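You operate a simulated robot arm through the tools that you are given. There is no shell and no other tool.

The job below is to be done with a simulated robot arm. You get a single attempt, and the scene is never put back.

Task
The big pump tripped on overload, now cleared. Steam off, heat knob to 1, reset, restart, then steam on.

Only the result counts: the job must be done as asked and must still hold three seconds after the hand-in. Knocking over, shifting, dropping, spilling or breaking anything else fails it.

Robot
A 6-joint arm with a two-finger parallel gripper, fixed in place. Base frame: the origin is at the foot of the arm, x ahead of it, y to its left, z up. Lengths are in cm, angles in degrees, forces in N, time in s.
With the tool pointing down near the work surface it reaches from about 24 to 62 cm from the base axis. Its first joint turns from -66.0 to 66.0 degrees. Payload 2.7 kg.
The TCP is the grasp point between the finger pads, 2.3 cm short of the fingertips. In the tool frame z runs along the fingers and y along their closing line. Largest opening 9.4 cm; finger width 3.8, thickness 1; the body of the gripper, 5.4 by 9.6 cm, starts 3.9 cm behind the TCP.
Orientation is that of the tool frame in the base frame, as [roll, pitch, yaw] about the fixed x, y, z axes, in that order (R = Rz(yaw) Ry(pitch) Rx(roll)). With the fingers straight down and closing along the base's y, the tool's x points along the base's -x, its y along +y and its z along -z.

Tools
- The arm moves only by the tool jog_arm. Its argument "series" is text: rows parted by semicolons, each of 7 numbers parted by spaces: the shift along the base's x, y, z in cm, then the turn, a rotation vector about the base's x, y, z in rad, then the finger opening in cm, from 0 to 9.4. In form: tx ty tz ax ay az hand; .... A call has 1 to 20 rows; each row shifts and turns the commanded pose from where the row before left it. A row lasts 0.2 s, in which the tool goes at most 5 cm and 8.6 degrees; a call with a longer step from one row to the next is refused whole, and so is a gripper value outside its range. Where a pose cannot be reached the arm comes as near as it can. A force on the tool above 40 N (or 10 N above the force at the start of the call, whichever is more), or a blocked arm, ends the call early, and 0.2 s more pass. Each finger travels about 4.5 cm/s and halts on what it meets, pressing with about 21 N; the grip force reading is that of the motor and also rises with nothing between the fingers. The clock runs only during rows and for 0.2 s after the last one: add rows that do not move to give the fingers time. It gives the time, the measured TCP pose, the force on the tool (base axes), the opening and the grip force at its end, in the units of the frame above (readings bear some noise), with the torque about the TCP (base axes, N m) and any sound that the robot's microphone picked up.
- Cameras (640 x 400 px; columns grow to the right, rows downward): "scene" is fixed at [9.55, -43.31, 142.12]; the picture's right is [0.66, -0.75, 0.00], its down [-0.35, -0.30, -0.89] and it looks along [0.67, 0.58, -0.46] (base axes); focal length 311 px, centre (320, 200). "wrist" rides on the gripper at [8.6, 1.6, -7.4] in the tool frame; the picture's right is [-0.18, 0.98, 0.00], its down [-0.58, -0.11, -0.81] and it looks along [-0.79, -0.15, 0.59] (tool axes); focal length 243 px, centre (320, 200). There is no depth. A picture from a camera that has moved, and an enlarged one, comes with that camera's place and axes in the base frame and with its lens. The place of the scene camera against the robot may be out by one fixed shift of up to 1.8 cm in any direction.
- grab_frame(camera): a new picture of that camera. The clock stands still meanwhile.
- enlarge(camera, box): a new picture of the part [left, top, right, bottom] of that camera's present view, enlarged. The clock stands still meanwhile.
- hand_in(): hands the job in; it is judged then, once.

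Nothing tells you positions but the pictures and the camera data. Unless the task says otherwise, let go and move clear before handing in.

The tools are called as name(argument=value, ...) on one line, values as JSON. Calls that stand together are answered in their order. jog_arm: Moves the arm, as the interface text tells. Its arguments: {"type":"object","properties":{"series":{"type":"string"}},"required":["series"]} The other tools are called the same way: grab_frame (camera) takes a picture; enlarge (camera, box) takes an enlarged picture of a part of a camera's view; hand_in () hands the job in.

At the start:

```text
time_s: 0.0
tool_pos: [35.16, -1.53, 122.05]
orientation: [180.0, 0.0, -180.0]
wrist_force: [-0.2, 0.8, 0.1]
torque: [-0.03, 0.01, -0.01]
grip_width: 9.4
grip_force: 0.0
```

scene: 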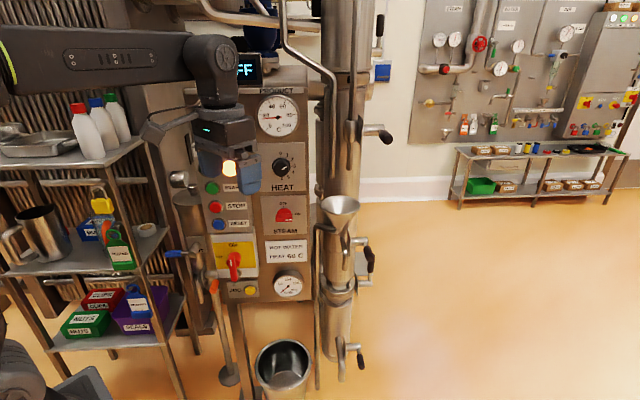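
wrist: 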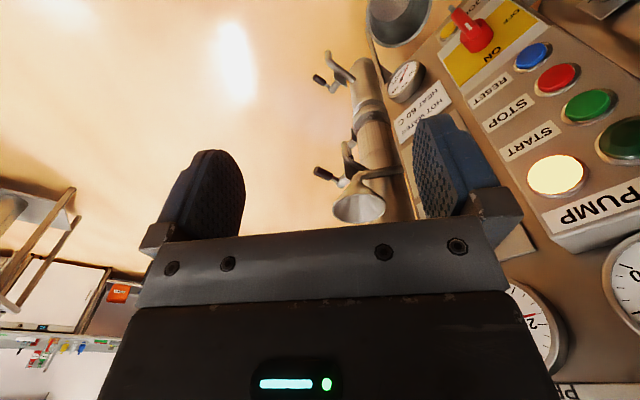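

I see a control panel with the pump box (start/stop/reset buttons, a red rotary switch, perhaps the isolator), a heat knob, and a red steam switch. I'll take closer pictures before moving.

enlarge(camera="scene", box=[180, 60, 340, 180])

enlarge(camera="scene", box=[180, 170, 340, 310])

enlarge(camera="wrist", box=[380, 0, 640, 240])

enlarge(camera="scene", box=[400, 0, 640, 150])

```text
3.33 times, centred on (260, 120) of scene
camera zoom: at [9.55, -43.31, 142.12], right [0.66, -0.75, 0.0], down [-0.35, -0.3, -0.89], along [0.67, 0.58, -0.46], focal length 1037 px, centre (520, 467)
```

zoom: 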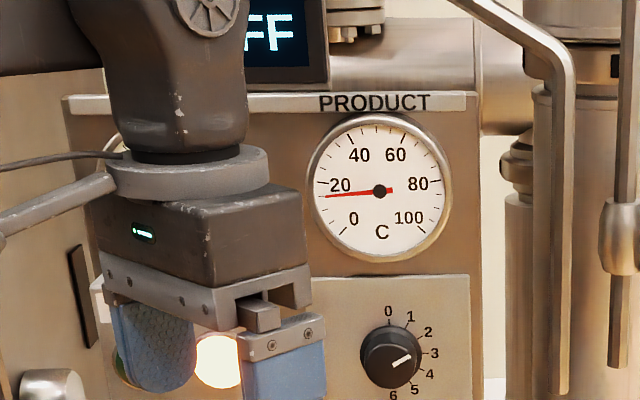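

```text
2.86 times, centred on (260, 240) of scene
camera zoom: at [9.55, -43.31, 142.12], right [0.66, -0.75, 0.0], down [-0.35, -0.3, -0.89], along [0.67, 0.58, -0.46], focal length 889 px, centre (491, 86)
```

zoom: 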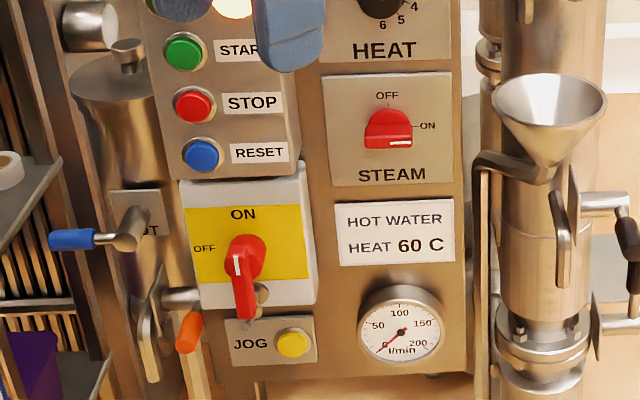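

```text
1.67 times, centred on (510, 120) of wrist
camera zoom: at [26.49, 0.09, 129.62], right [0.18, 0.98, 0.0], down [0.58, -0.11, 0.81], along [0.79, -0.15, -0.59], focal length 404 px, centre (3, 333)
```

zoom: 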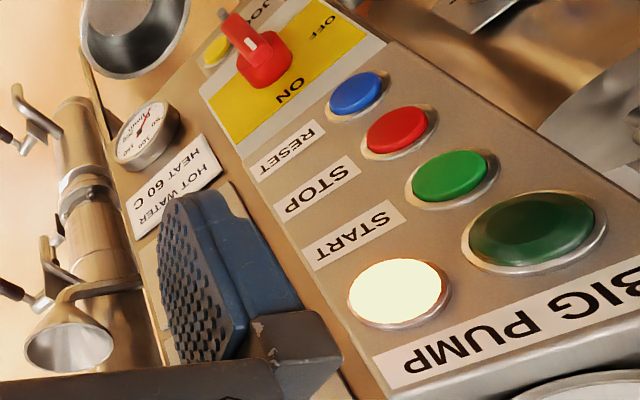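

```text
2.67 times, centred on (520, 75) of scene
camera zoom: at [9.55, -43.31, 142.12], right [0.66, -0.75, 0.0], down [-0.35, -0.3, -0.89], along [0.67, 0.58, -0.46], focal length 830 px, centre (-213, 533)
```

zoom: 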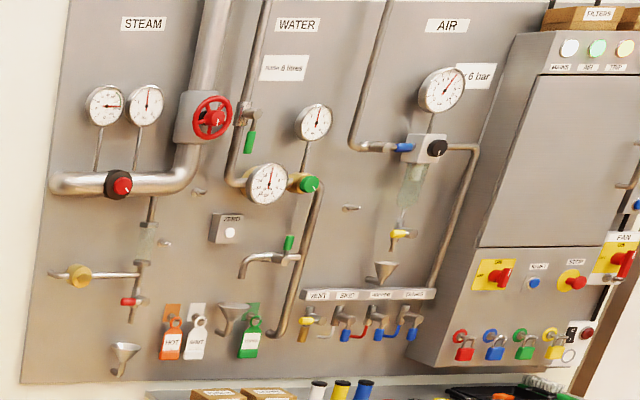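

The panel seems to be turned about 45° to the base, with its face towards (-0.7, -0.7). The reset button is near (46, 25, 95) and the fingers are well clear of everything. I'll turn the tool about the vertical so the wrist camera faces the panel.

jog_arm(series="-0.5 -0.5 0 0 0 0.131 9.4; -0.5 -0.5 0 0 0 0.131 9.4; -0.5 -0.5 0 0 0 0.131 9.4; -0.5 -0.5 0 0 0 0.131 9.4; -0.5 -0.5 0 0 0 0.131 9.4; -0.5 -0.5 0 0 0 0.131 9.4; 0 0 0 0 0 0 9.4")

grab_frame(camera="wrist")

grab_frame(camera="scene")

```text
time_s: 1.6
tool_pos: [31.99, -4.47, 121.98]
orientation: [-180.0, 0.0, -134.8]
wrist_force: [0.6, 0.2, 0.3]
torque: [0.04, 0.02, 0.01]
grip_width: 9.37
grip_force: 0.0
```

```text
taken
camera wrist: at [24.77, -9.53, 129.6], right [-0.57, 0.82, 0.0], down [0.49, 0.34, 0.81], along [0.66, 0.46, -0.59], focal length 243 px, centre (320, 200)
```

wrist: 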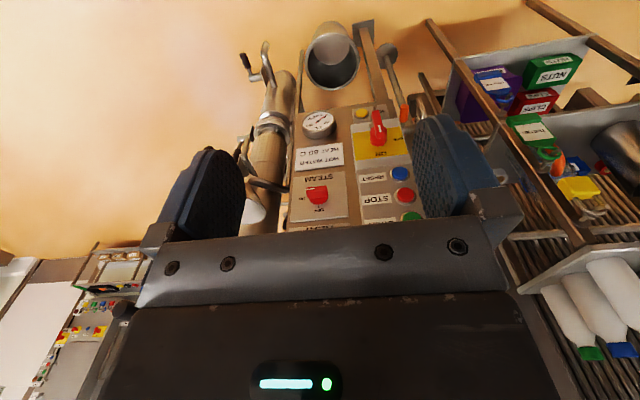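

```text
taken
```

scene: 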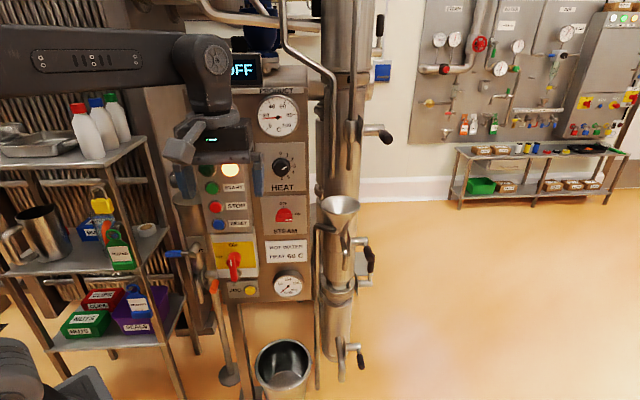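

enlarge(camera="wrist", box=[270, 90, 430, 230])

enlarge(camera="scene", box=[250, 140, 320, 240])

enlarge(camera="scene", box=[195, 150, 275, 300])

enlarge(camera="scene", box=[180, 0, 400, 140])

```text
2.86 times, centred on (350, 160) of wrist
camera zoom: at [24.77, -9.53, 129.6], right [-0.57, 0.82, 0.0], down [0.49, 0.34, 0.81], along [0.66, 0.46, -0.59], focal length 693 px, centre (234, 314)
```

zoom: 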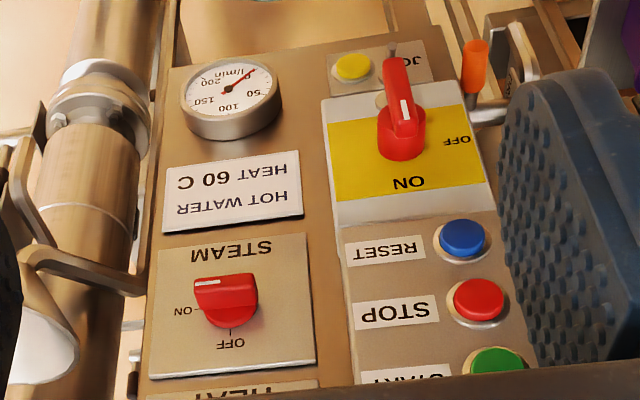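

```text
4.00 times, centred on (285, 190) of scene
camera zoom: at [9.55, -43.31, 142.12], right [0.66, -0.75, 0.0], down [-0.35, -0.3, -0.89], along [0.67, 0.58, -0.46], focal length 1244 px, centre (460, 240)
```

zoom: 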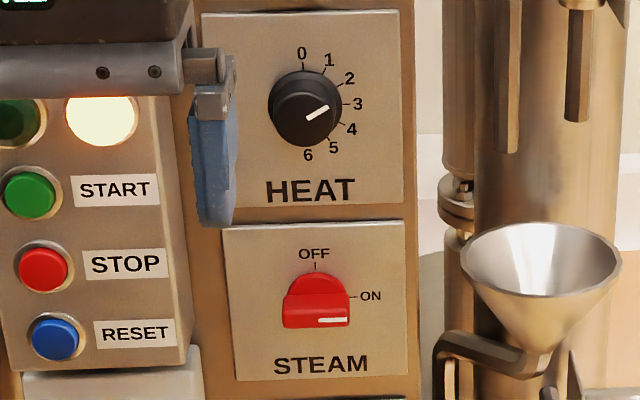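

```text
2.67 times, centred on (235, 225) of scene
camera zoom: at [9.55, -43.31, 142.12], right [0.66, -0.75, 0.0], down [-0.35, -0.3, -0.89], along [0.67, 0.58, -0.46], focal length 830 px, centre (547, 133)
```

zoom: 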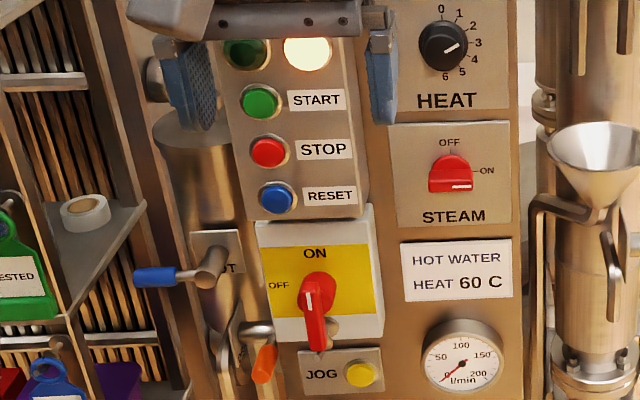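

```text
2.86 times, centred on (290, 70) of scene
camera zoom: at [9.55, -43.31, 142.12], right [0.66, -0.75, 0.0], down [-0.35, -0.3, -0.89], along [0.67, 0.58, -0.46], focal length 889 px, centre (406, 571)
```

zoom: 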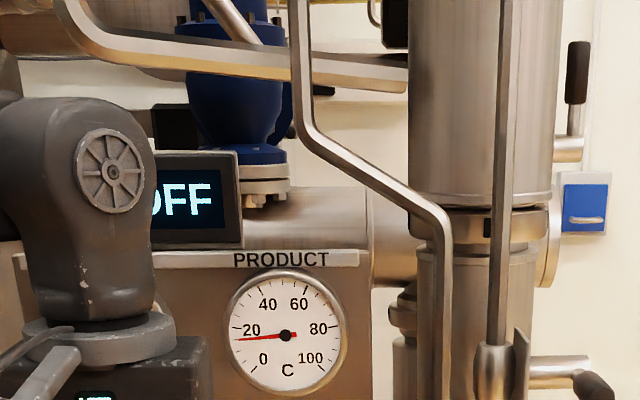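

The steam knob's bar points at ON, the heat pointer looks close to 2, and the isolator bar stands upright (ON). The panel face looks vertical, with its inward normal about (0.71, 0.71, 0). Next I'll check the bracket on the gripper for clearance.

enlarge(camera="scene", box=[140, 30, 280, 220])

enlarge(camera="scene", box=[260, 145, 310, 235])

```text
2.11 times, centred on (210, 125) of scene
camera zoom: at [9.55, -43.31, 142.12], right [0.66, -0.75, 0.0], down [-0.35, -0.3, -0.89], along [0.67, 0.58, -0.46], focal length 655 px, centre (552, 358)
```

zoom: 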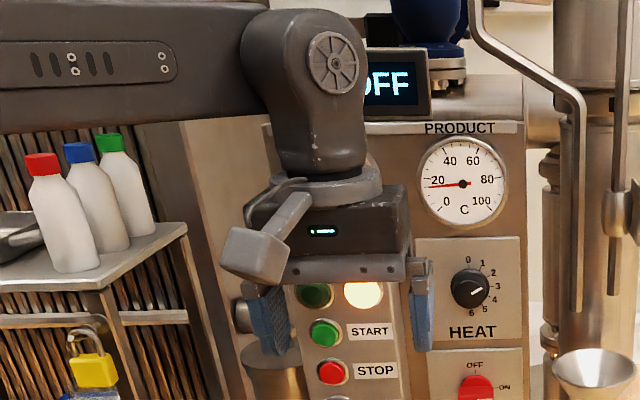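

```text
4.44 times, centred on (285, 190) of scene
camera zoom: at [9.55, -43.31, 142.12], right [0.66, -0.75, 0.0], down [-0.35, -0.3, -0.89], along [0.67, 0.58, -0.46], focal length 1383 px, centre (476, 244)
```

zoom: 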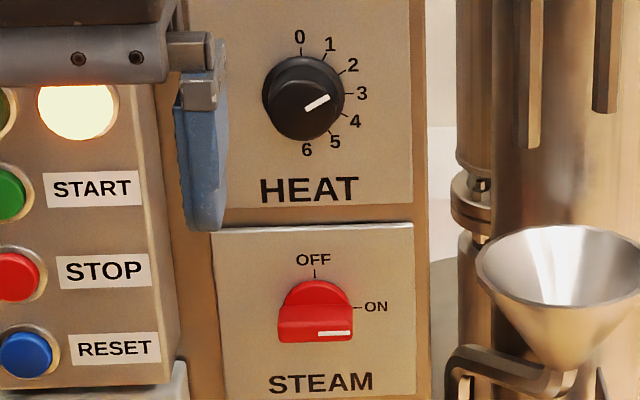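

The camera box sticks out about 9 cm on the tool's x side, so I have to pick the roll angle with care. I'll bring the tool to horizontal, pointing at the panel, about 13 cm in front of the steam and heat plates.

jog_arm(series="1.88 1.02 -1.73 0.101 -0.101 0 9.4; 1.88 1.02 -1.73 0.101 -0.101 0 9.4; 1.88 1.02 -1.73 0.101 -0.101 0 9.4; 1.88 1.02 -1.73 0.101 -0.101 0 9.4; 1.88 1.02 -1.73 0.101 -0.101 0 9.4; 1.88 1.02 -1.73 0.101 -0.101 0 9.4; 1.88 1.02 -1.73 0.101 -0.101 0 9.4; 1.88 1.02 -1.73 0.101 -0.101 0 9.4; 1.88 1.02 -1.73 0.101 -0.101 0 9.4; 1.88 1.02 -1.73 0.101 -0.101 0 9.4; 1.88 1.02 -1.73 0.101 -0.101 0 9.4; 0 0 0 0 0 0 9.4")

grab_frame(camera="wrist")

grab_frame(camera="scene")

```text
time_s: 4.2
tool_pos: [53.09, 6.43, 103.13]
orientation: [-27.4, 89.9, 17.7]
wrist_force: [0.3, -0.2, 0.5]
torque: [0.03, 0.03, -0.02]
grip_width: 9.38
grip_force: 0.0
```

```text
taken
camera wrist: at [46.72, 2.29, 94.46], right [-0.7, 0.7, 0.18], down [-0.5, -0.65, 0.58], along [0.52, 0.31, 0.79], focal length 243 px, centre (320, 200)
```

wrist: 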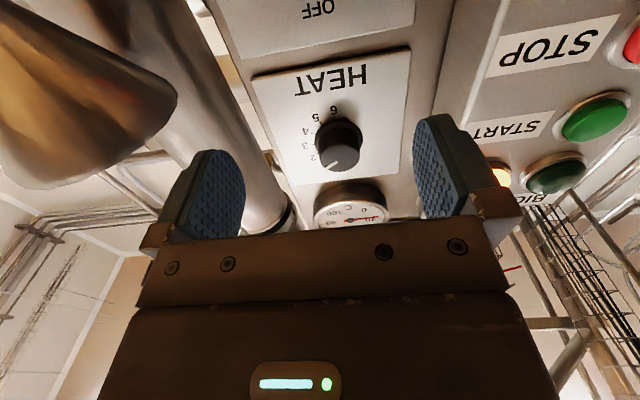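

```text
taken
```

scene: 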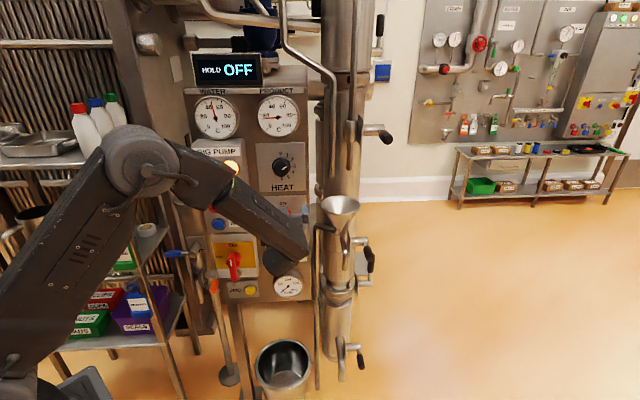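

enlarge(camera="wrist", box=[240, 0, 440, 240])

enlarge(camera="scene", box=[185, 40, 325, 310])

```text
1.67 times, centred on (340, 120) of wrist
camera zoom: at [46.72, 2.29, 94.46], right [-0.7, 0.7, 0.18], down [-0.5, -0.65, 0.58], along [0.52, 0.31, 0.79], focal length 404 px, centre (287, 333)
```

zoom: 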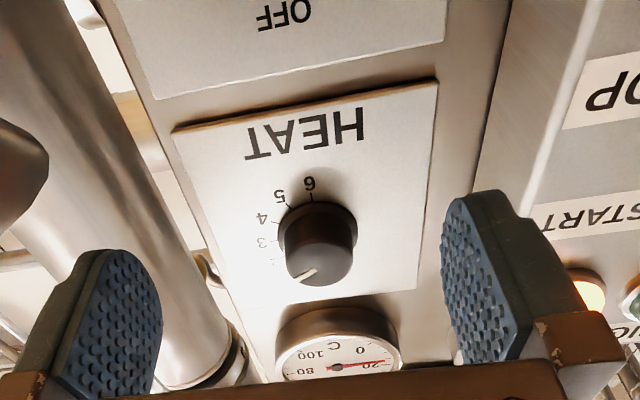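

```text
1.48 times, centred on (255, 175) of scene
camera zoom: at [9.55, -43.31, 142.12], right [0.66, -0.75, 0.0], down [-0.35, -0.3, -0.89], along [0.67, 0.58, -0.46], focal length 461 px, centre (416, 237)
```

zoom: 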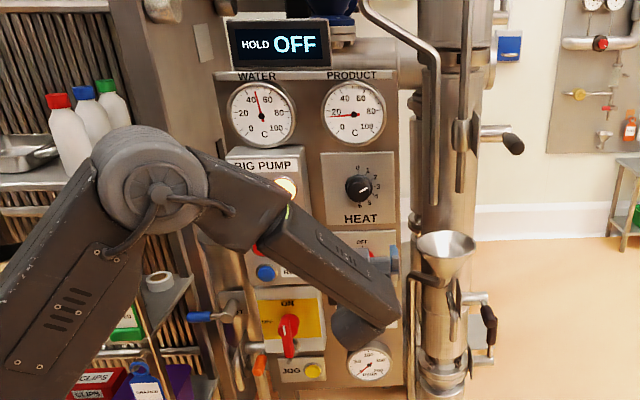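

The wrist and scene views agree: the heat knob axis is at about (62.1, 16.1, 111.4) and steam at about (62, 16.1, 96.2), on a panel plane 55.2 along its normal. The heat pointer reads 2. I'll roll the gripper so its fingers can straddle the horizontal steam bar, and drop to its height.

jog_arm(series="-0.045 0.033 -0.63 0.101 0.101 0 9.4; -0.045 0.033 -0.63 0.101 0.101 0 9.4; -0.045 0.033 -0.63 0.101 0.101 0 9.4; -0.045 0.033 -0.63 0.101 0.101 0 9.4; -0.045 0.033 -0.63 0.101 0.101 0 9.4; -0.045 0.033 -0.63 0.101 0.101 0 9.4; -0.045 0.033 -0.63 0.101 0.101 0 9.4; -0.045 0.033 -0.63 0.101 0.101 0 9.4; -0.045 0.033 -0.63 0.101 0.101 0 9.4; -0.045 0.033 -0.63 0.101 0.101 0 9.4; -0.045 0.033 -0.63 0.101 0.101 0 9.4; 0 0 0 0 0 0 9.4")

grab_frame(camera="wrist")

grab_frame(camera="scene")

```text
time_s: 6.8
tool_pos: [52.34, 7.05, 96.12]
orientation: [90.0, -0.2, 134.9]
wrist_force: [-0.5, -0.4, -0.4]
torque: [-0.05, 0.01, -0.02]
grip_width: 9.39
grip_force: 0.2
```

```text
taken
camera wrist: at [40.95, 7.88, 97.77], right [0.13, -0.13, 0.98], down [-0.16, -0.98, -0.11], along [0.98, -0.14, -0.15], focal length 243 px, centre (320, 200)
```

wrist: 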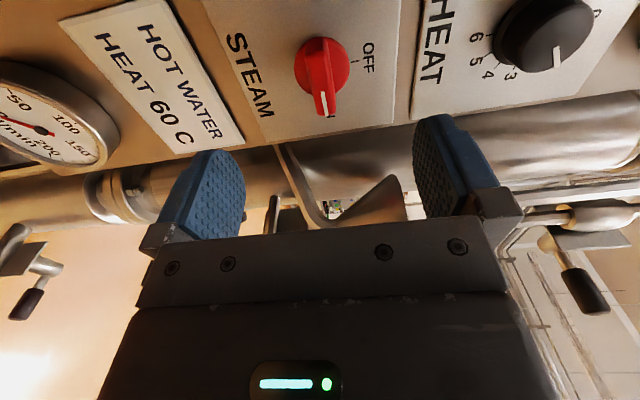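

```text
taken
```

scene: 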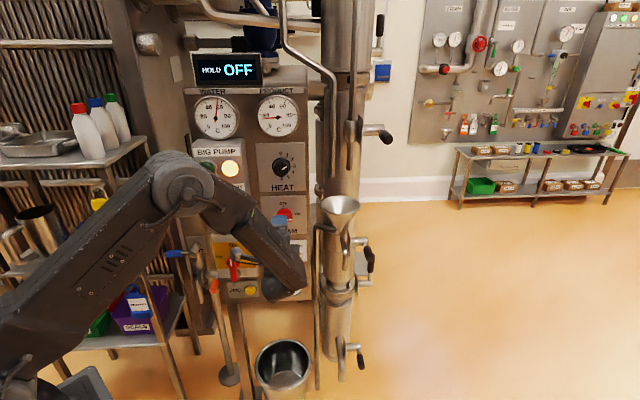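

enlarge(camera="wrist", box=[200, 0, 440, 150])

enlarge(camera="scene", box=[180, 130, 330, 310])

enlarge(camera="wrist", box=[440, 0, 640, 110])

```text
2.67 times, centred on (320, 75) of wrist
camera zoom: at [40.95, 7.88, 97.77], right [0.13, -0.13, 0.98], down [-0.16, -0.98, -0.11], along [0.98, -0.14, -0.15], focal length 647 px, centre (320, 533)
```

zoom: 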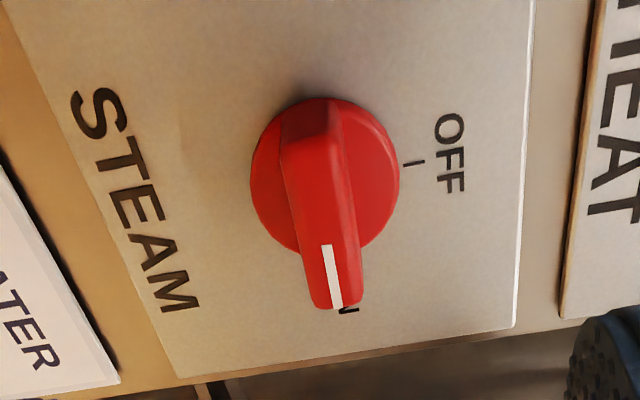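

```text
2.22 times, centred on (255, 220) of scene
camera zoom: at [9.55, -43.31, 142.12], right [0.66, -0.75, 0.0], down [-0.35, -0.3, -0.89], along [0.67, 0.58, -0.46], focal length 691 px, centre (464, 156)
```

zoom: 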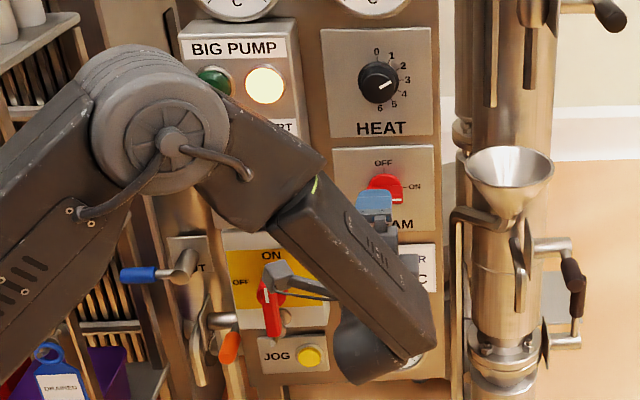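

```text
3.20 times, centred on (540, 55) of wrist
camera zoom: at [40.95, 7.88, 97.77], right [0.13, -0.13, 0.98], down [-0.16, -0.98, -0.11], along [0.98, -0.14, -0.15], focal length 776 px, centre (-384, 664)
```

zoom: 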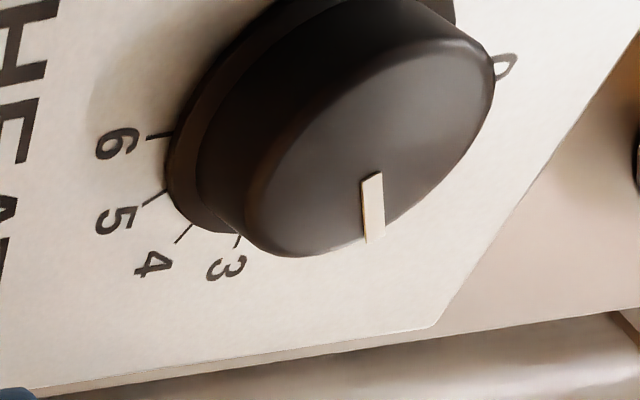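

The steam bar's axis is at about panel-right 32.2, height 96.2, and it lies horizontal with its white mark towards ON. I'll go straight in with the fingers open above and below the bar, stopping short of the plate.

jog_arm(series="1.68 1.61 0 0 0 0 9.4; 1.68 1.61 0 0 0 0 9.4; 1.68 1.61 0 0 0 0 9.4; 1.68 1.61 0 0 0 0 9.4; 0 0 0 0 0 0 9.4; 0 0 0 0 0 0 9.4")

grab_frame(camera="wrist")

enlarge(camera="scene", box=[180, 130, 330, 310])

```text
time_s: 8.2
tool_pos: [58.93, 13.46, 96.1]
orientation: [90.0, 0.0, 134.9]
wrist_force: [0.8, 0.1, -1.0]
torque: [0.0, -0.03, 0.03]
grip_width: 9.42
grip_force: 0.0
```

```text
taken
camera wrist: at [47.65, 14.34, 97.75], right [0.13, -0.13, 0.98], down [-0.16, -0.98, -0.11], along [0.98, -0.14, -0.15], focal length 243 px, centre (320, 200)
```

wrist: 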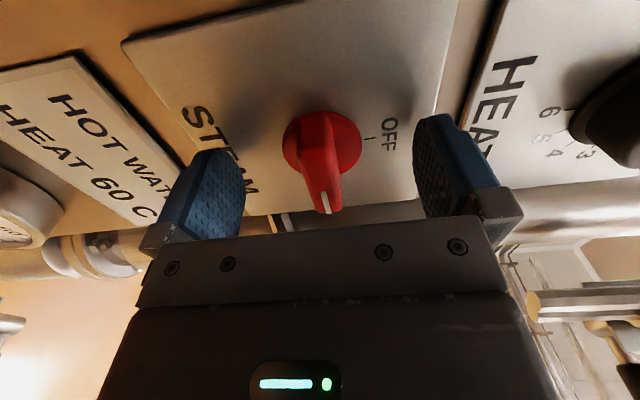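

```text
2.22 times, centred on (255, 220) of scene
camera zoom: at [9.55, -43.31, 142.12], right [0.66, -0.75, 0.0], down [-0.35, -0.3, -0.89], along [0.67, 0.58, -0.46], focal length 691 px, centre (464, 156)
```

zoom: 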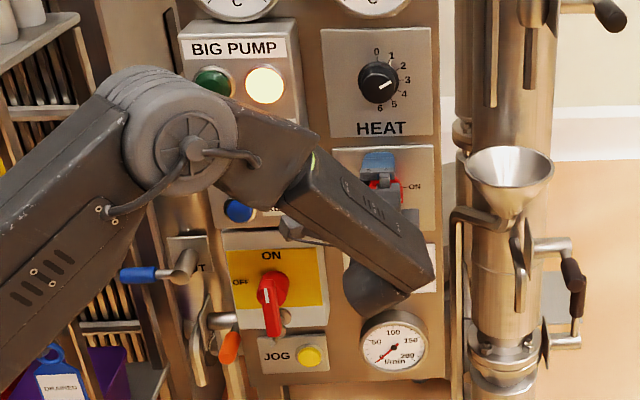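

The bar sits between the fingers with about 2 cm of overlap, so I'll close on it now.

jog_arm(series="0 0 0 0 0 0 0; 0 0 0 0 0 0 0; 0 0 0 0 0 0 0; 0 0 0 0 0 0 0; 0 0 0 0 0 0 0; 0 0 0 0 0 0 0")

grab_frame(camera="wrist")

```text
time_s: 9.6
tool_pos: [58.95, 13.42, 96.1]
orientation: [89.9, -0.1, 134.9]
wrist_force: [-1.0, -0.1, 2.7]
torque: [-0.06, 0.08, -0.02]
grip_width: 1.59
grip_force: 45.1
```

```text
taken
camera wrist: at [47.64, 14.33, 97.78], right [0.13, -0.13, 0.98], down [-0.16, -0.98, -0.11], along [0.98, -0.14, -0.15], focal length 243 px, centre (320, 200)
```

wrist: 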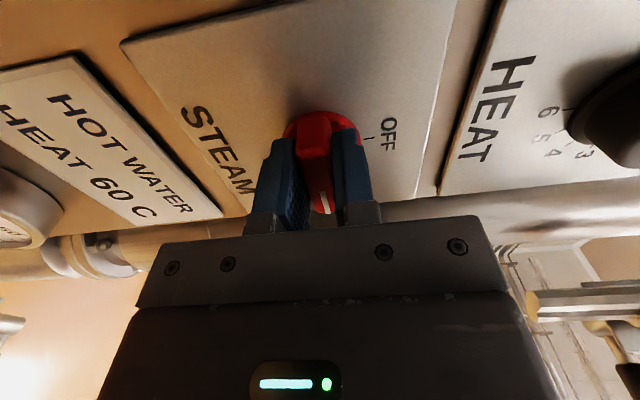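

The grip is firm on the 1.6 cm bar. I'll turn anticlockwise towards OFF, the first half first.

jog_arm(series="0 0 0 -0.101 -0.101 0 0; 0 0 0 -0.101 -0.101 0 0; 0 0 0 -0.101 -0.101 0 0; 0 0 0 -0.101 -0.101 0 0; 0 0 0 -0.101 -0.101 0 0")

grab_frame(camera="wrist")

enlarge(camera="scene", box=[180, 50, 330, 310])

```text
time_s: 10.8
tool_pos: [58.98, 13.55, 95.79]
orientation: [90.3, 41.0, 135.1]
wrist_force: [2.9, -1.6, -15.3]
torque: [1.01, -0.91, -0.83]
grip_width: 1.6
grip_force: 44.8
```

```text
taken
camera wrist: at [48.43, 13.53, 91.52], right [-0.35, 0.36, 0.86], down [-0.21, -0.93, 0.3], along [0.91, -0.08, 0.4], focal length 243 px, centre (320, 200)
```

wrist: 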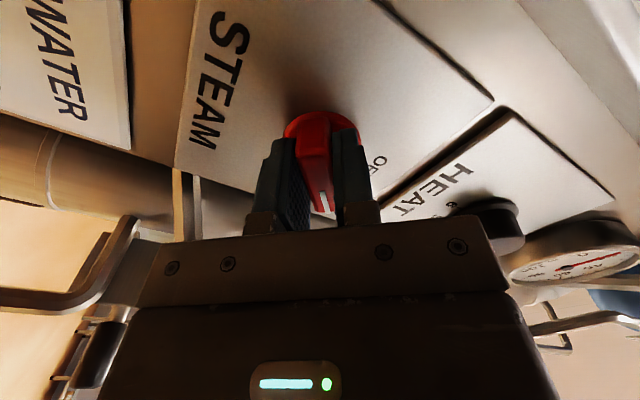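

```text
1.54 times, centred on (255, 180) of scene
camera zoom: at [9.58, -43.32, 142.12], right [0.66, -0.75, 0.0], down [-0.35, -0.3, -0.89], along [0.67, 0.58, -0.46], focal length 479 px, centre (420, 231)
```

zoom: 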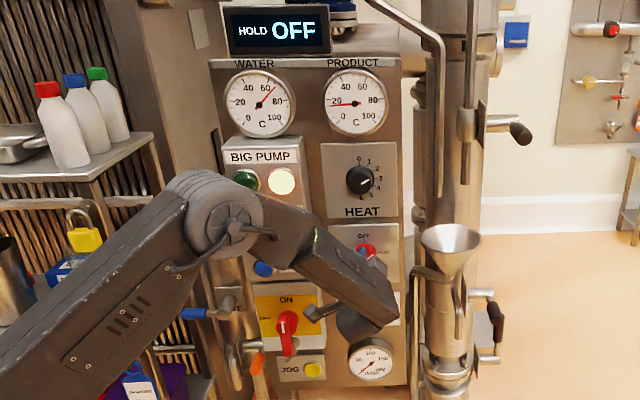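

Turning works; the water gauge is climbing, so I'll finish the turn to OFF without delay.

jog_arm(series="0 0 0 -0.101 -0.101 0 0; 0 0 0 -0.101 -0.101 0 0; 0 0 0 -0.101 -0.101 0 0; 0 0 0 -0.101 -0.101 0 0; 0 0 0 -0.101 -0.101 0 0; 0 0 0 -0.101 -0.101 0 0; 0 0 0 0 0 0 0")

grab_frame(camera="wrist")

enlarge(camera="scene", box=[180, 50, 330, 310])

```text
time_s: 12.1
tool_pos: [59.08, 13.28, 95.8]
orientation: [95.1, 84.3, 139.6]
wrist_force: [11.4, 0.0, -5.0]
torque: [0.18, -0.16, 0.86]
grip_width: 1.58
grip_force: 45.3
stopped in row 6: the force on the tool passed its limit at 40 N (the readings are from after the stop); the commanded pose is now the measured one
```

```text
taken
camera wrist: at [52.14, 9.73, 87.45], right [-0.67, 0.69, 0.28], down [-0.45, -0.68, 0.57], along [0.59, 0.26, 0.77], focal length 243 px, centre (320, 200)
```

wrist: 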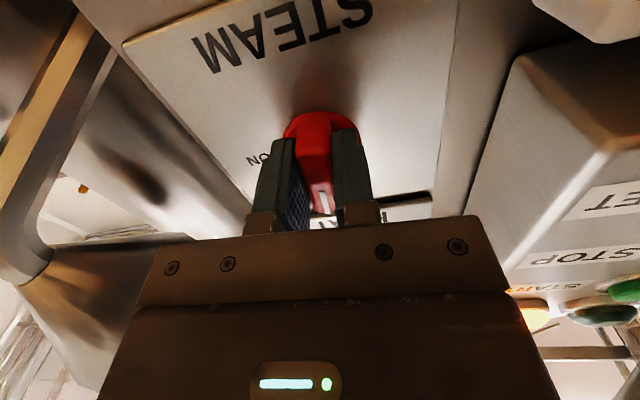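

```text
1.54 times, centred on (255, 180) of scene
camera zoom: at [9.59, -43.31, 142.12], right [0.66, -0.75, 0.0], down [-0.35, -0.3, -0.89], along [0.67, 0.58, -0.46], focal length 479 px, centre (420, 231)
```

zoom: 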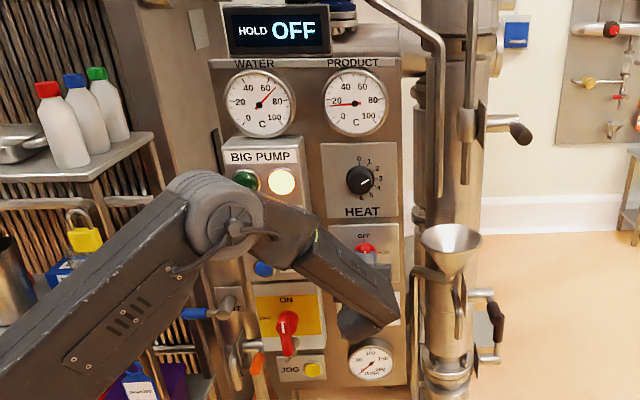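

The turn stopped at about 84° on the force limit, probably at the switch's end stop. I'll open and look at where the bar rests.

jog_arm(series="0 0 0 0 0 0 6; 0 0 0 0 0 0 6; 0 0 0 0 0 0 6; 0 0 0 0 0 0 6")

grab_frame(camera="wrist")

enlarge(camera="scene", box=[260, 145, 310, 235])

```text
time_s: 13.1
tool_pos: [59.21, 13.4, 95.83]
orientation: [94.7, 84.3, 139.3]
wrist_force: [-0.4, -0.8, -0.3]
torque: [-0.01, 0.0, -0.01]
grip_width: 6.0
grip_force: 0.0
```

```text
taken
camera wrist: at [52.08, 9.76, 87.49], right [-0.67, 0.69, 0.28], down [-0.45, -0.68, 0.57], along [0.59, 0.26, 0.77], focal length 243 px, centre (320, 200)
```

wrist: 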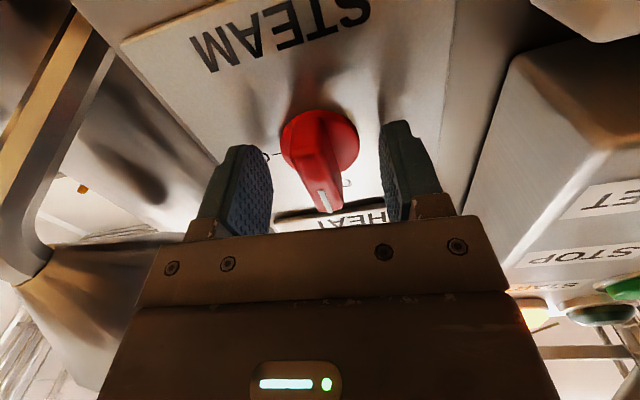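

```text
4.44 times, centred on (285, 190) of scene
camera zoom: at [9.55, -43.31, 142.12], right [0.66, -0.75, 0.0], down [-0.35, -0.3, -0.89], along [0.67, 0.58, -0.46], focal length 1383 px, centre (476, 244)
```

zoom: 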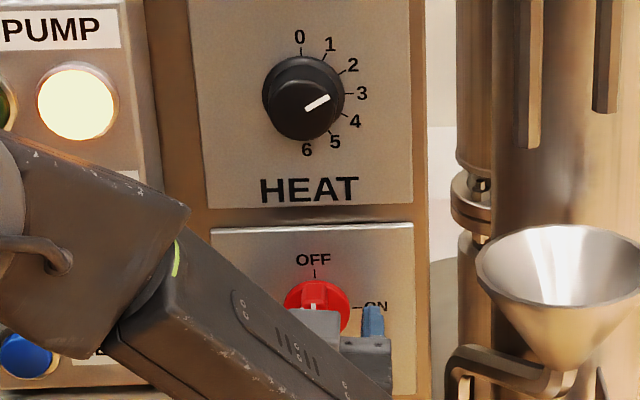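

The bar now points up at OFF. I'll back straight out, rise to the heat knob and pre-roll the gripper 30° so that the turn ends upright.

jog_arm(series="-2.12 -2.12 0 0 0 0 7; -2.12 -2.12 0 0 0 0 8; -2.12 -2.12 0 0 0 0 9.4; 0 0 3.9 0.099 0.099 0 9.4; 0.05 -0.05 3.9 0.099 0.099 0 9.4; 0.05 -0.05 3.9 0.099 0.099 0 9.4; 0.05 -0.05 3.9 0 0 0 9.4; 0 0 0 0 0 0 9.4")

grab_frame(camera="wrist")

enlarge(camera="scene", box=[180, 50, 330, 310])

enlarge(camera="wrist", box=[200, 0, 440, 150])

```text
time_s: 14.9
tool_pos: [52.87, 6.58, 111.53]
orientation: [91.2, 60.2, 135.9]
wrist_force: [0.0, -0.4, 0.6]
torque: [0.01, 0.0, 0.0]
grip_width: 9.4
grip_force: 0.1
```

```text
taken
camera wrist: at [43.66, 5.22, 105.07], right [-0.53, 0.55, 0.65], down [-0.3, -0.84, 0.46], along [0.79, 0.05, 0.61], focal length 243 px, centre (320, 200)
```

wrist: 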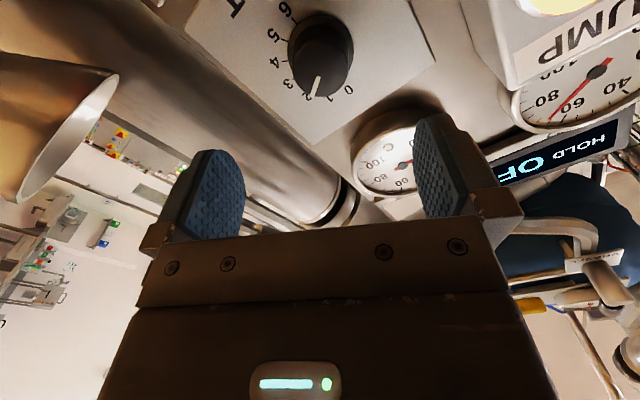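

```text
1.54 times, centred on (255, 180) of scene
camera zoom: at [9.55, -43.31, 142.12], right [0.66, -0.75, 0.0], down [-0.35, -0.3, -0.89], along [0.67, 0.58, -0.46], focal length 479 px, centre (420, 231)
```

zoom: 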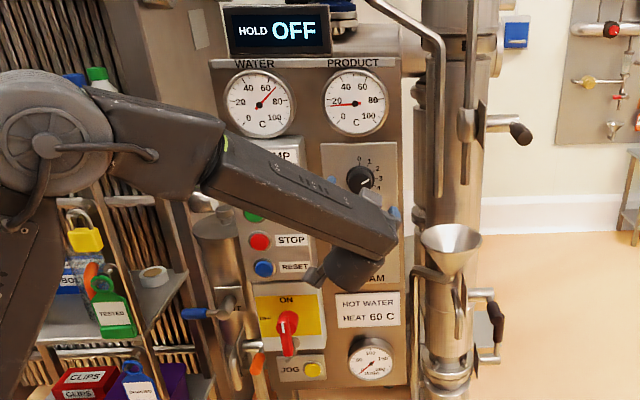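

```text
2.67 times, centred on (320, 75) of wrist
camera zoom: at [43.66, 5.22, 105.07], right [-0.53, 0.55, 0.65], down [-0.3, -0.84, 0.46], along [0.79, 0.05, 0.61], focal length 647 px, centre (320, 533)
```

zoom: 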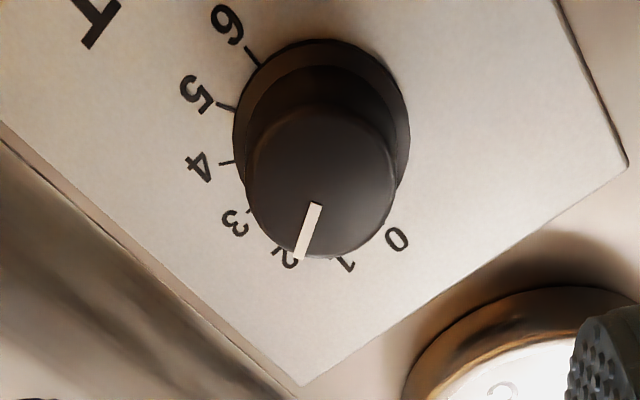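

The heat knob clearly reads 2. Its axis is at panel-right 32.65, height 111.35, with the front face at 52.4 along the normal, so I'll go in over it and close.

jog_arm(series="1.665 1.695 -0.05 0 0 0 9.4; 1.665 1.695 -0.05 0 0 0 9.4; 1.665 1.695 -0.05 0 0 0 9.4; 1.665 1.695 -0.05 0 0 0 9.4; 0 0 0 0 0 0 9.4; 0 0 0 0 0 0 0; 0 0 0 0 0 0 0; 0 0 0 0 0 0 0; 0 0 0 0 0 0 0; 0 0 0 0 0 0 0")

grab_frame(camera="wrist")

```text
time_s: 17.1
tool_pos: [59.72, 13.64, 111.24]
orientation: [91.4, 60.2, 135.9]
wrist_force: [3.5, 1.3, -1.2]
torque: [-0.04, 0.01, -0.15]
grip_width: 4.13
grip_force: 45.1
```

```text
taken
camera wrist: at [50.36, 12.28, 104.73], right [-0.53, 0.55, 0.65], down [-0.3, -0.84, 0.46], along [0.79, 0.05, 0.61], focal length 243 px, centre (320, 200)
```

wrist: 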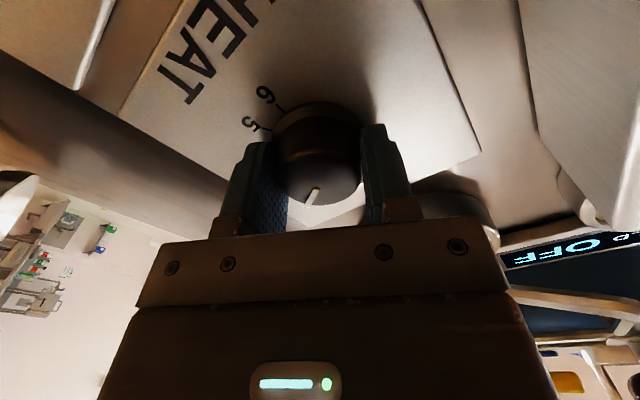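

I have the knob body at 4.1 cm across. Now 30° anticlockwise takes it from 2 to 1.

jog_arm(series="0 0 0 -0.0926 -0.0926 0 0; 0 0 0 -0.0926 -0.0926 0 0; 0 0 0 -0.0926 -0.0926 0 0; 0 0 0 -0.0926 -0.0926 0 0; 0 0 0 0 0 0 0")

grab_frame(camera="wrist")

enlarge(camera="scene", box=[180, 50, 330, 310])

```text
time_s: 18.3
tool_pos: [59.54, 13.65, 111.25]
orientation: [-129.6, 89.6, -84.9]
wrist_force: [-3.8, 4.9, 6.3]
torque: [-0.21, 0.22, 0.0]
grip_width: 4.13
grip_force: 45.0
```

```text
taken
camera wrist: at [53.22, 9.44, 102.74], right [-0.69, 0.7, 0.18], down [-0.5, -0.64, 0.59], along [0.52, 0.32, 0.79], focal length 243 px, centre (320, 200)
```

wrist: 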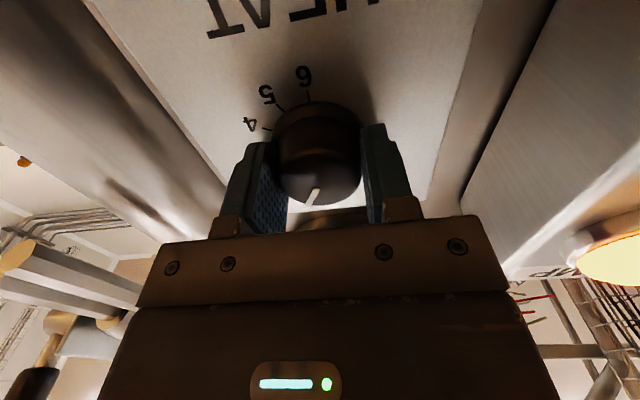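

```text
1.54 times, centred on (255, 180) of scene
camera zoom: at [9.53, -43.3, 142.13], right [0.66, -0.75, 0.0], down [-0.35, -0.3, -0.89], along [0.67, 0.58, -0.46], focal length 479 px, centre (420, 231)
```

zoom: 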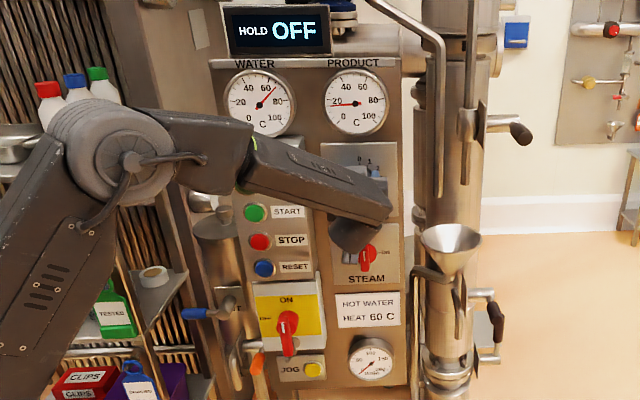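

The pointer turned with the gripper. I'll let go, back out and check both knobs.

jog_arm(series="0 0 0 0 0 0 9.4; 0 0 0 0 0 0 9.4; 0 0 0 0 0 0 9.4; 0 0 0 0 0 0 9.4; -2.2 -2.2 0 0 0 0 9.4; -2.2 -2.2 0 0 0 0 9.4; -2.2 -2.2 0 0 0 0 9.4; 0 0 0 0 0 0 9.4")

enlarge(camera="wrist", box=[200, 0, 440, 150])

enlarge(camera="scene", box=[255, 140, 325, 240])

```text
time_s: 20.1
tool_pos: [52.95, 7.14, 111.29]
orientation: [-148.2, 89.5, -103.6]
wrist_force: [0.5, 0.4, 0.1]
torque: [-0.01, 0.02, 0.02]
grip_width: 9.4
grip_force: 0.0
```

```text
2.67 times, centred on (320, 75) of wrist
camera zoom: at [46.62, 2.93, 102.73], right [-0.69, 0.7, 0.18], down [-0.5, -0.64, 0.59], along [0.53, 0.32, 0.79], focal length 647 px, centre (320, 533)
```

zoom: 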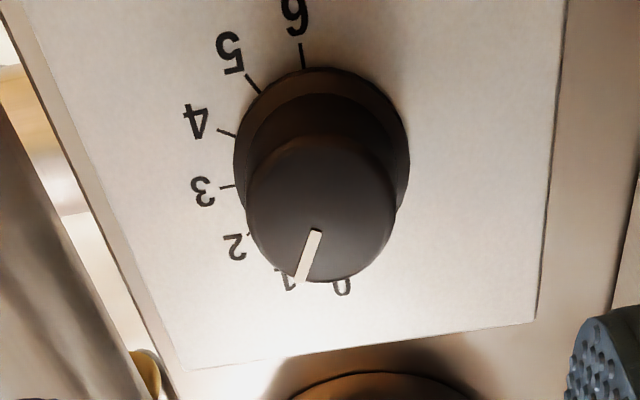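

```text
4.00 times, centred on (290, 190) of scene
camera zoom: at [9.55, -43.31, 142.12], right [0.66, -0.75, 0.0], down [-0.35, -0.3, -0.89], along [0.67, 0.58, -0.46], focal length 1244 px, centre (440, 240)
```

zoom: 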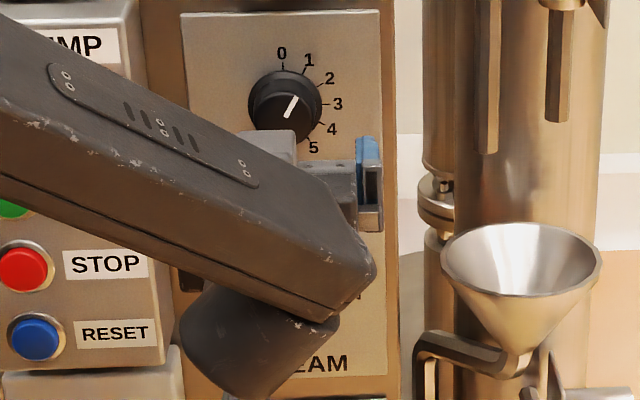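

The heat pointer now sits on 1. Next I'll close the fingers and move in front of RESET (panel-right about 14.8, height about 96.7), rolling the camera to the left so it stays clear of the isolator handle.

jog_arm(series="-1.227 1.036 -1.327 0.101 0.101 0 0; -1.227 1.036 -1.327 0.101 0.101 0 0; -1.227 1.036 -1.327 0.101 0.101 0 0; -1.227 1.036 -1.327 0.101 0.101 0 0; -1.227 1.036 -1.327 0.101 0.101 0 0; -1.227 1.036 -1.327 0.101 0.101 0 0; -1.227 1.036 -1.327 0.101 0.101 0 0; -1.227 1.036 -1.327 0.101 0.101 0 0; -1.227 1.036 -1.327 0.101 0.101 0 0; -1.227 1.036 -1.327 0.101 0.101 0 0; -1.227 1.036 -1.327 0.101 0.101 0 0; 0 0 0 0 0 0 0")

grab_frame(camera="wrist")

grab_frame(camera="scene")

enlarge(camera="scene", box=[255, 140, 325, 240])

```text
time_s: 22.7
tool_pos: [39.48, 18.51, 96.51]
orientation: [90.5, 0.0, 135.4]
wrist_force: [0.8, -0.3, 0.6]
torque: [-0.02, -0.01, -0.01]
grip_width: 0.01
grip_force: 20.5
```

```text
taken
camera wrist: at [28.23, 19.23, 98.33], right [0.14, -0.12, 0.98], down [-0.15, -0.98, -0.1], along [0.98, -0.14, -0.15], focal length 243 px, centre (320, 200)
```

wrist: 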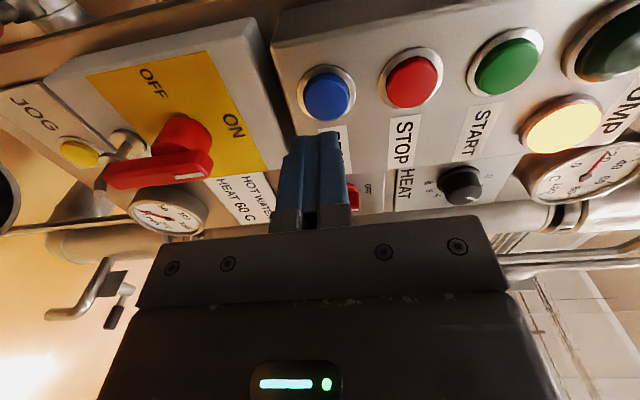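

```text
taken
```

scene: 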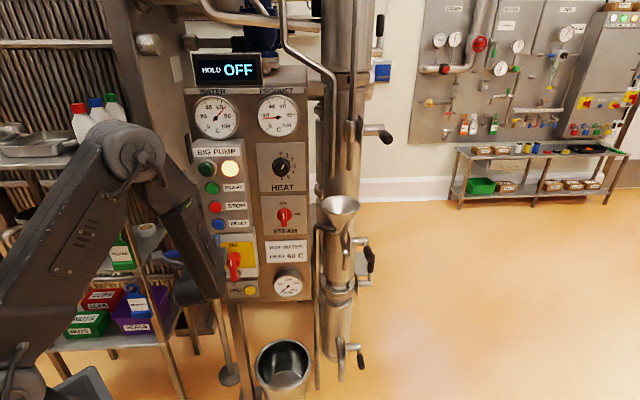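

```text
4.00 times, centred on (290, 190) of scene
camera zoom: at [9.55, -43.31, 142.12], right [0.66, -0.75, 0.0], down [-0.35, -0.3, -0.89], along [0.67, 0.58, -0.46], focal length 1244 px, centre (440, 240)
```

zoom: 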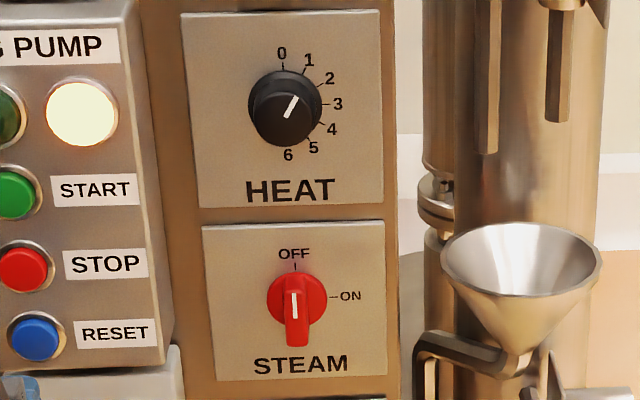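

Steam points at OFF and heat at 1. RESET's face works out at panel-right 15.0, height 97.2, depth 48.2, so I'll line up and press it in small steps.

jog_arm(series="0.12 -0.12 0.7 0 0 0 0; 1.414 1.414 0 0 0 0 0; 1.414 1.414 0 0 0 0 0; 0 0 0 0 0 0 0; 0.18 0.18 0 0 0 0 0; 0.18 0.18 0 0 0 0 0; 0.18 0.18 0 0 0 0 0; 0.18 0.18 0 0 0 0 0")

grab_frame(camera="wrist")

enlarge(camera="scene", box=[180, 50, 330, 310])

```text
time_s: 24.5
tool_pos: [42.89, 21.77, 97.23]
orientation: [90.5, 0.1, 135.4]
wrist_force: [-1.2, -0.2, 0.0]
torque: [0.01, -0.01, 0.0]
grip_width: 0.0
grip_force: 20.7
```

```text
taken
camera wrist: at [31.67, 22.6, 99.02], right [0.14, -0.12, 0.98], down [-0.15, -0.98, -0.1], along [0.98, -0.14, -0.15], focal length 243 px, centre (320, 200)
```

wrist: 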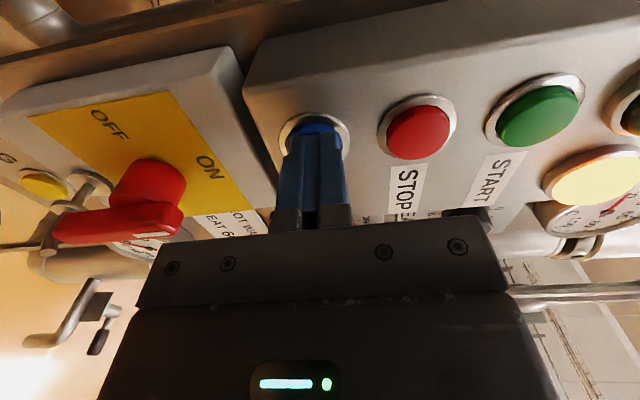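

```text
1.54 times, centred on (255, 180) of scene
camera zoom: at [9.55, -43.32, 142.12], right [0.66, -0.75, 0.0], down [-0.35, -0.3, -0.89], along [0.67, 0.58, -0.46], focal length 479 px, centre (420, 231)
```

zoom: 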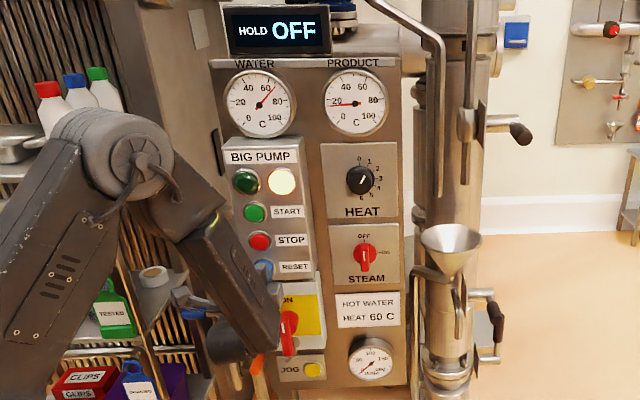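

jog_arm(series="0.15 0.15 0 0 0 0 0; 0.15 0.15 0 0 0 0 0; 0.15 0.15 0 0 0 0 0; 0.15 0.15 0 0 0 0 0; 0.15 0.15 0 0 0 0 0")

grab_frame(camera="wrist")

enlarge(camera="scene", box=[180, 50, 330, 310])

```text
time_s: 25.7
tool_pos: [43.42, 22.15, 97.12]
orientation: [90.6, 0.0, 135.6]
wrist_force: [-23.0, -19.3, 7.6]
torque: [0.14, -0.18, -0.21]
grip_width: 0.0
grip_force: 20.7
heard: click
stopped in row 5: the force on the tool passed its limit at 44 N (the readings are from after the stop); the commanded pose is now the measured one
```

```text
taken
camera wrist: at [32.12, 22.92, 98.96], right [0.14, -0.12, 0.98], down [-0.15, -0.98, -0.1], along [0.98, -0.13, -0.16], focal length 243 px, centre (320, 200)
```

wrist: 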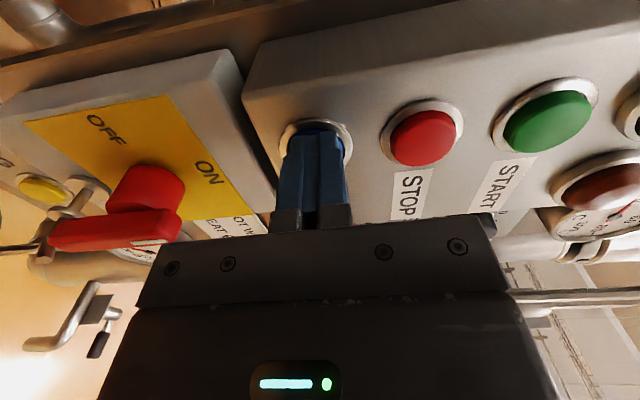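

```text
1.54 times, centred on (255, 180) of scene
camera zoom: at [9.43, -43.42, 142.1], right [0.66, -0.75, 0.0], down [-0.35, -0.3, -0.89], along [0.67, 0.58, -0.46], focal length 479 px, centre (420, 231)
```

zoom: 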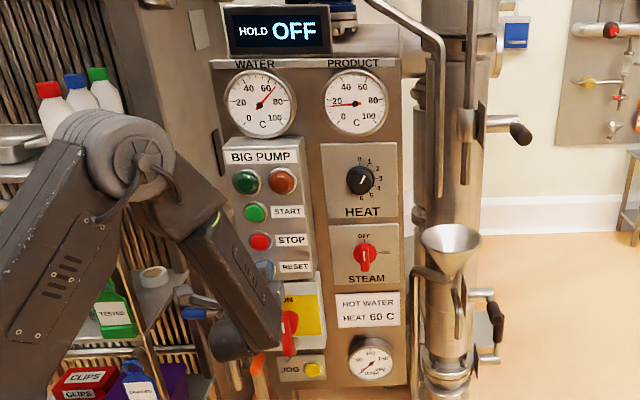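

A click was heard and the trip lamp went out. I'll back off 4 cm, go up past STOP with clearance, and line up on START at height about 107.6.

jog_arm(series="-1.414 -1.414 0 0 0 0 0; -1.414 -1.414 0 0 0 0 0; 0 0 3.5 0 0 0 0; 0 0 3.5 0 0 0 0; 0 0 3.5 0 0 0 0; 0 0 0 0 0 0 0")

grab_frame(camera="wrist")

enlarge(camera="scene", box=[180, 50, 330, 310])

```text
time_s: 27.1
tool_pos: [40.76, 19.46, 107.56]
orientation: [90.6, 0.1, 135.5]
wrist_force: [0.3, 0.7, -0.8]
torque: [0.0, -0.02, -0.04]
grip_width: 0.0
grip_force: 20.5
```

```text
taken
camera wrist: at [29.52, 20.3, 109.34], right [0.14, -0.12, 0.98], down [-0.15, -0.98, -0.1], along [0.98, -0.13, -0.15], focal length 243 px, centre (320, 200)
```

wrist: 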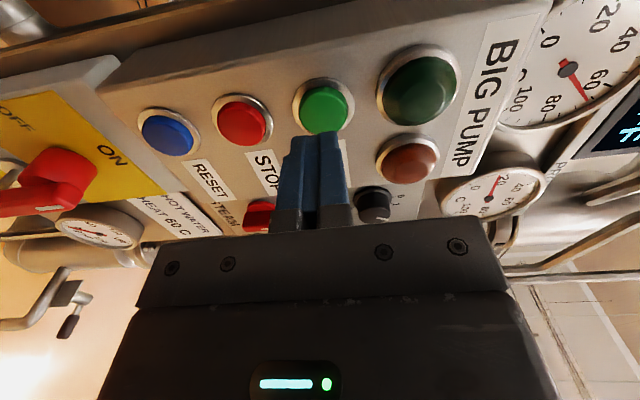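

```text
1.54 times, centred on (255, 180) of scene
camera zoom: at [9.55, -43.31, 142.12], right [0.66, -0.75, 0.0], down [-0.35, -0.3, -0.89], along [0.67, 0.58, -0.46], focal length 479 px, centre (420, 231)
```

zoom: 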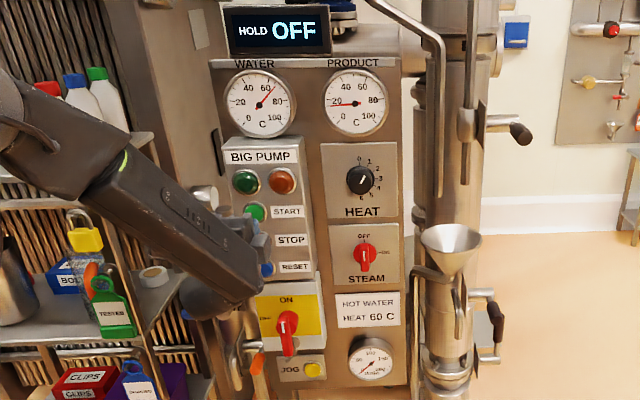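

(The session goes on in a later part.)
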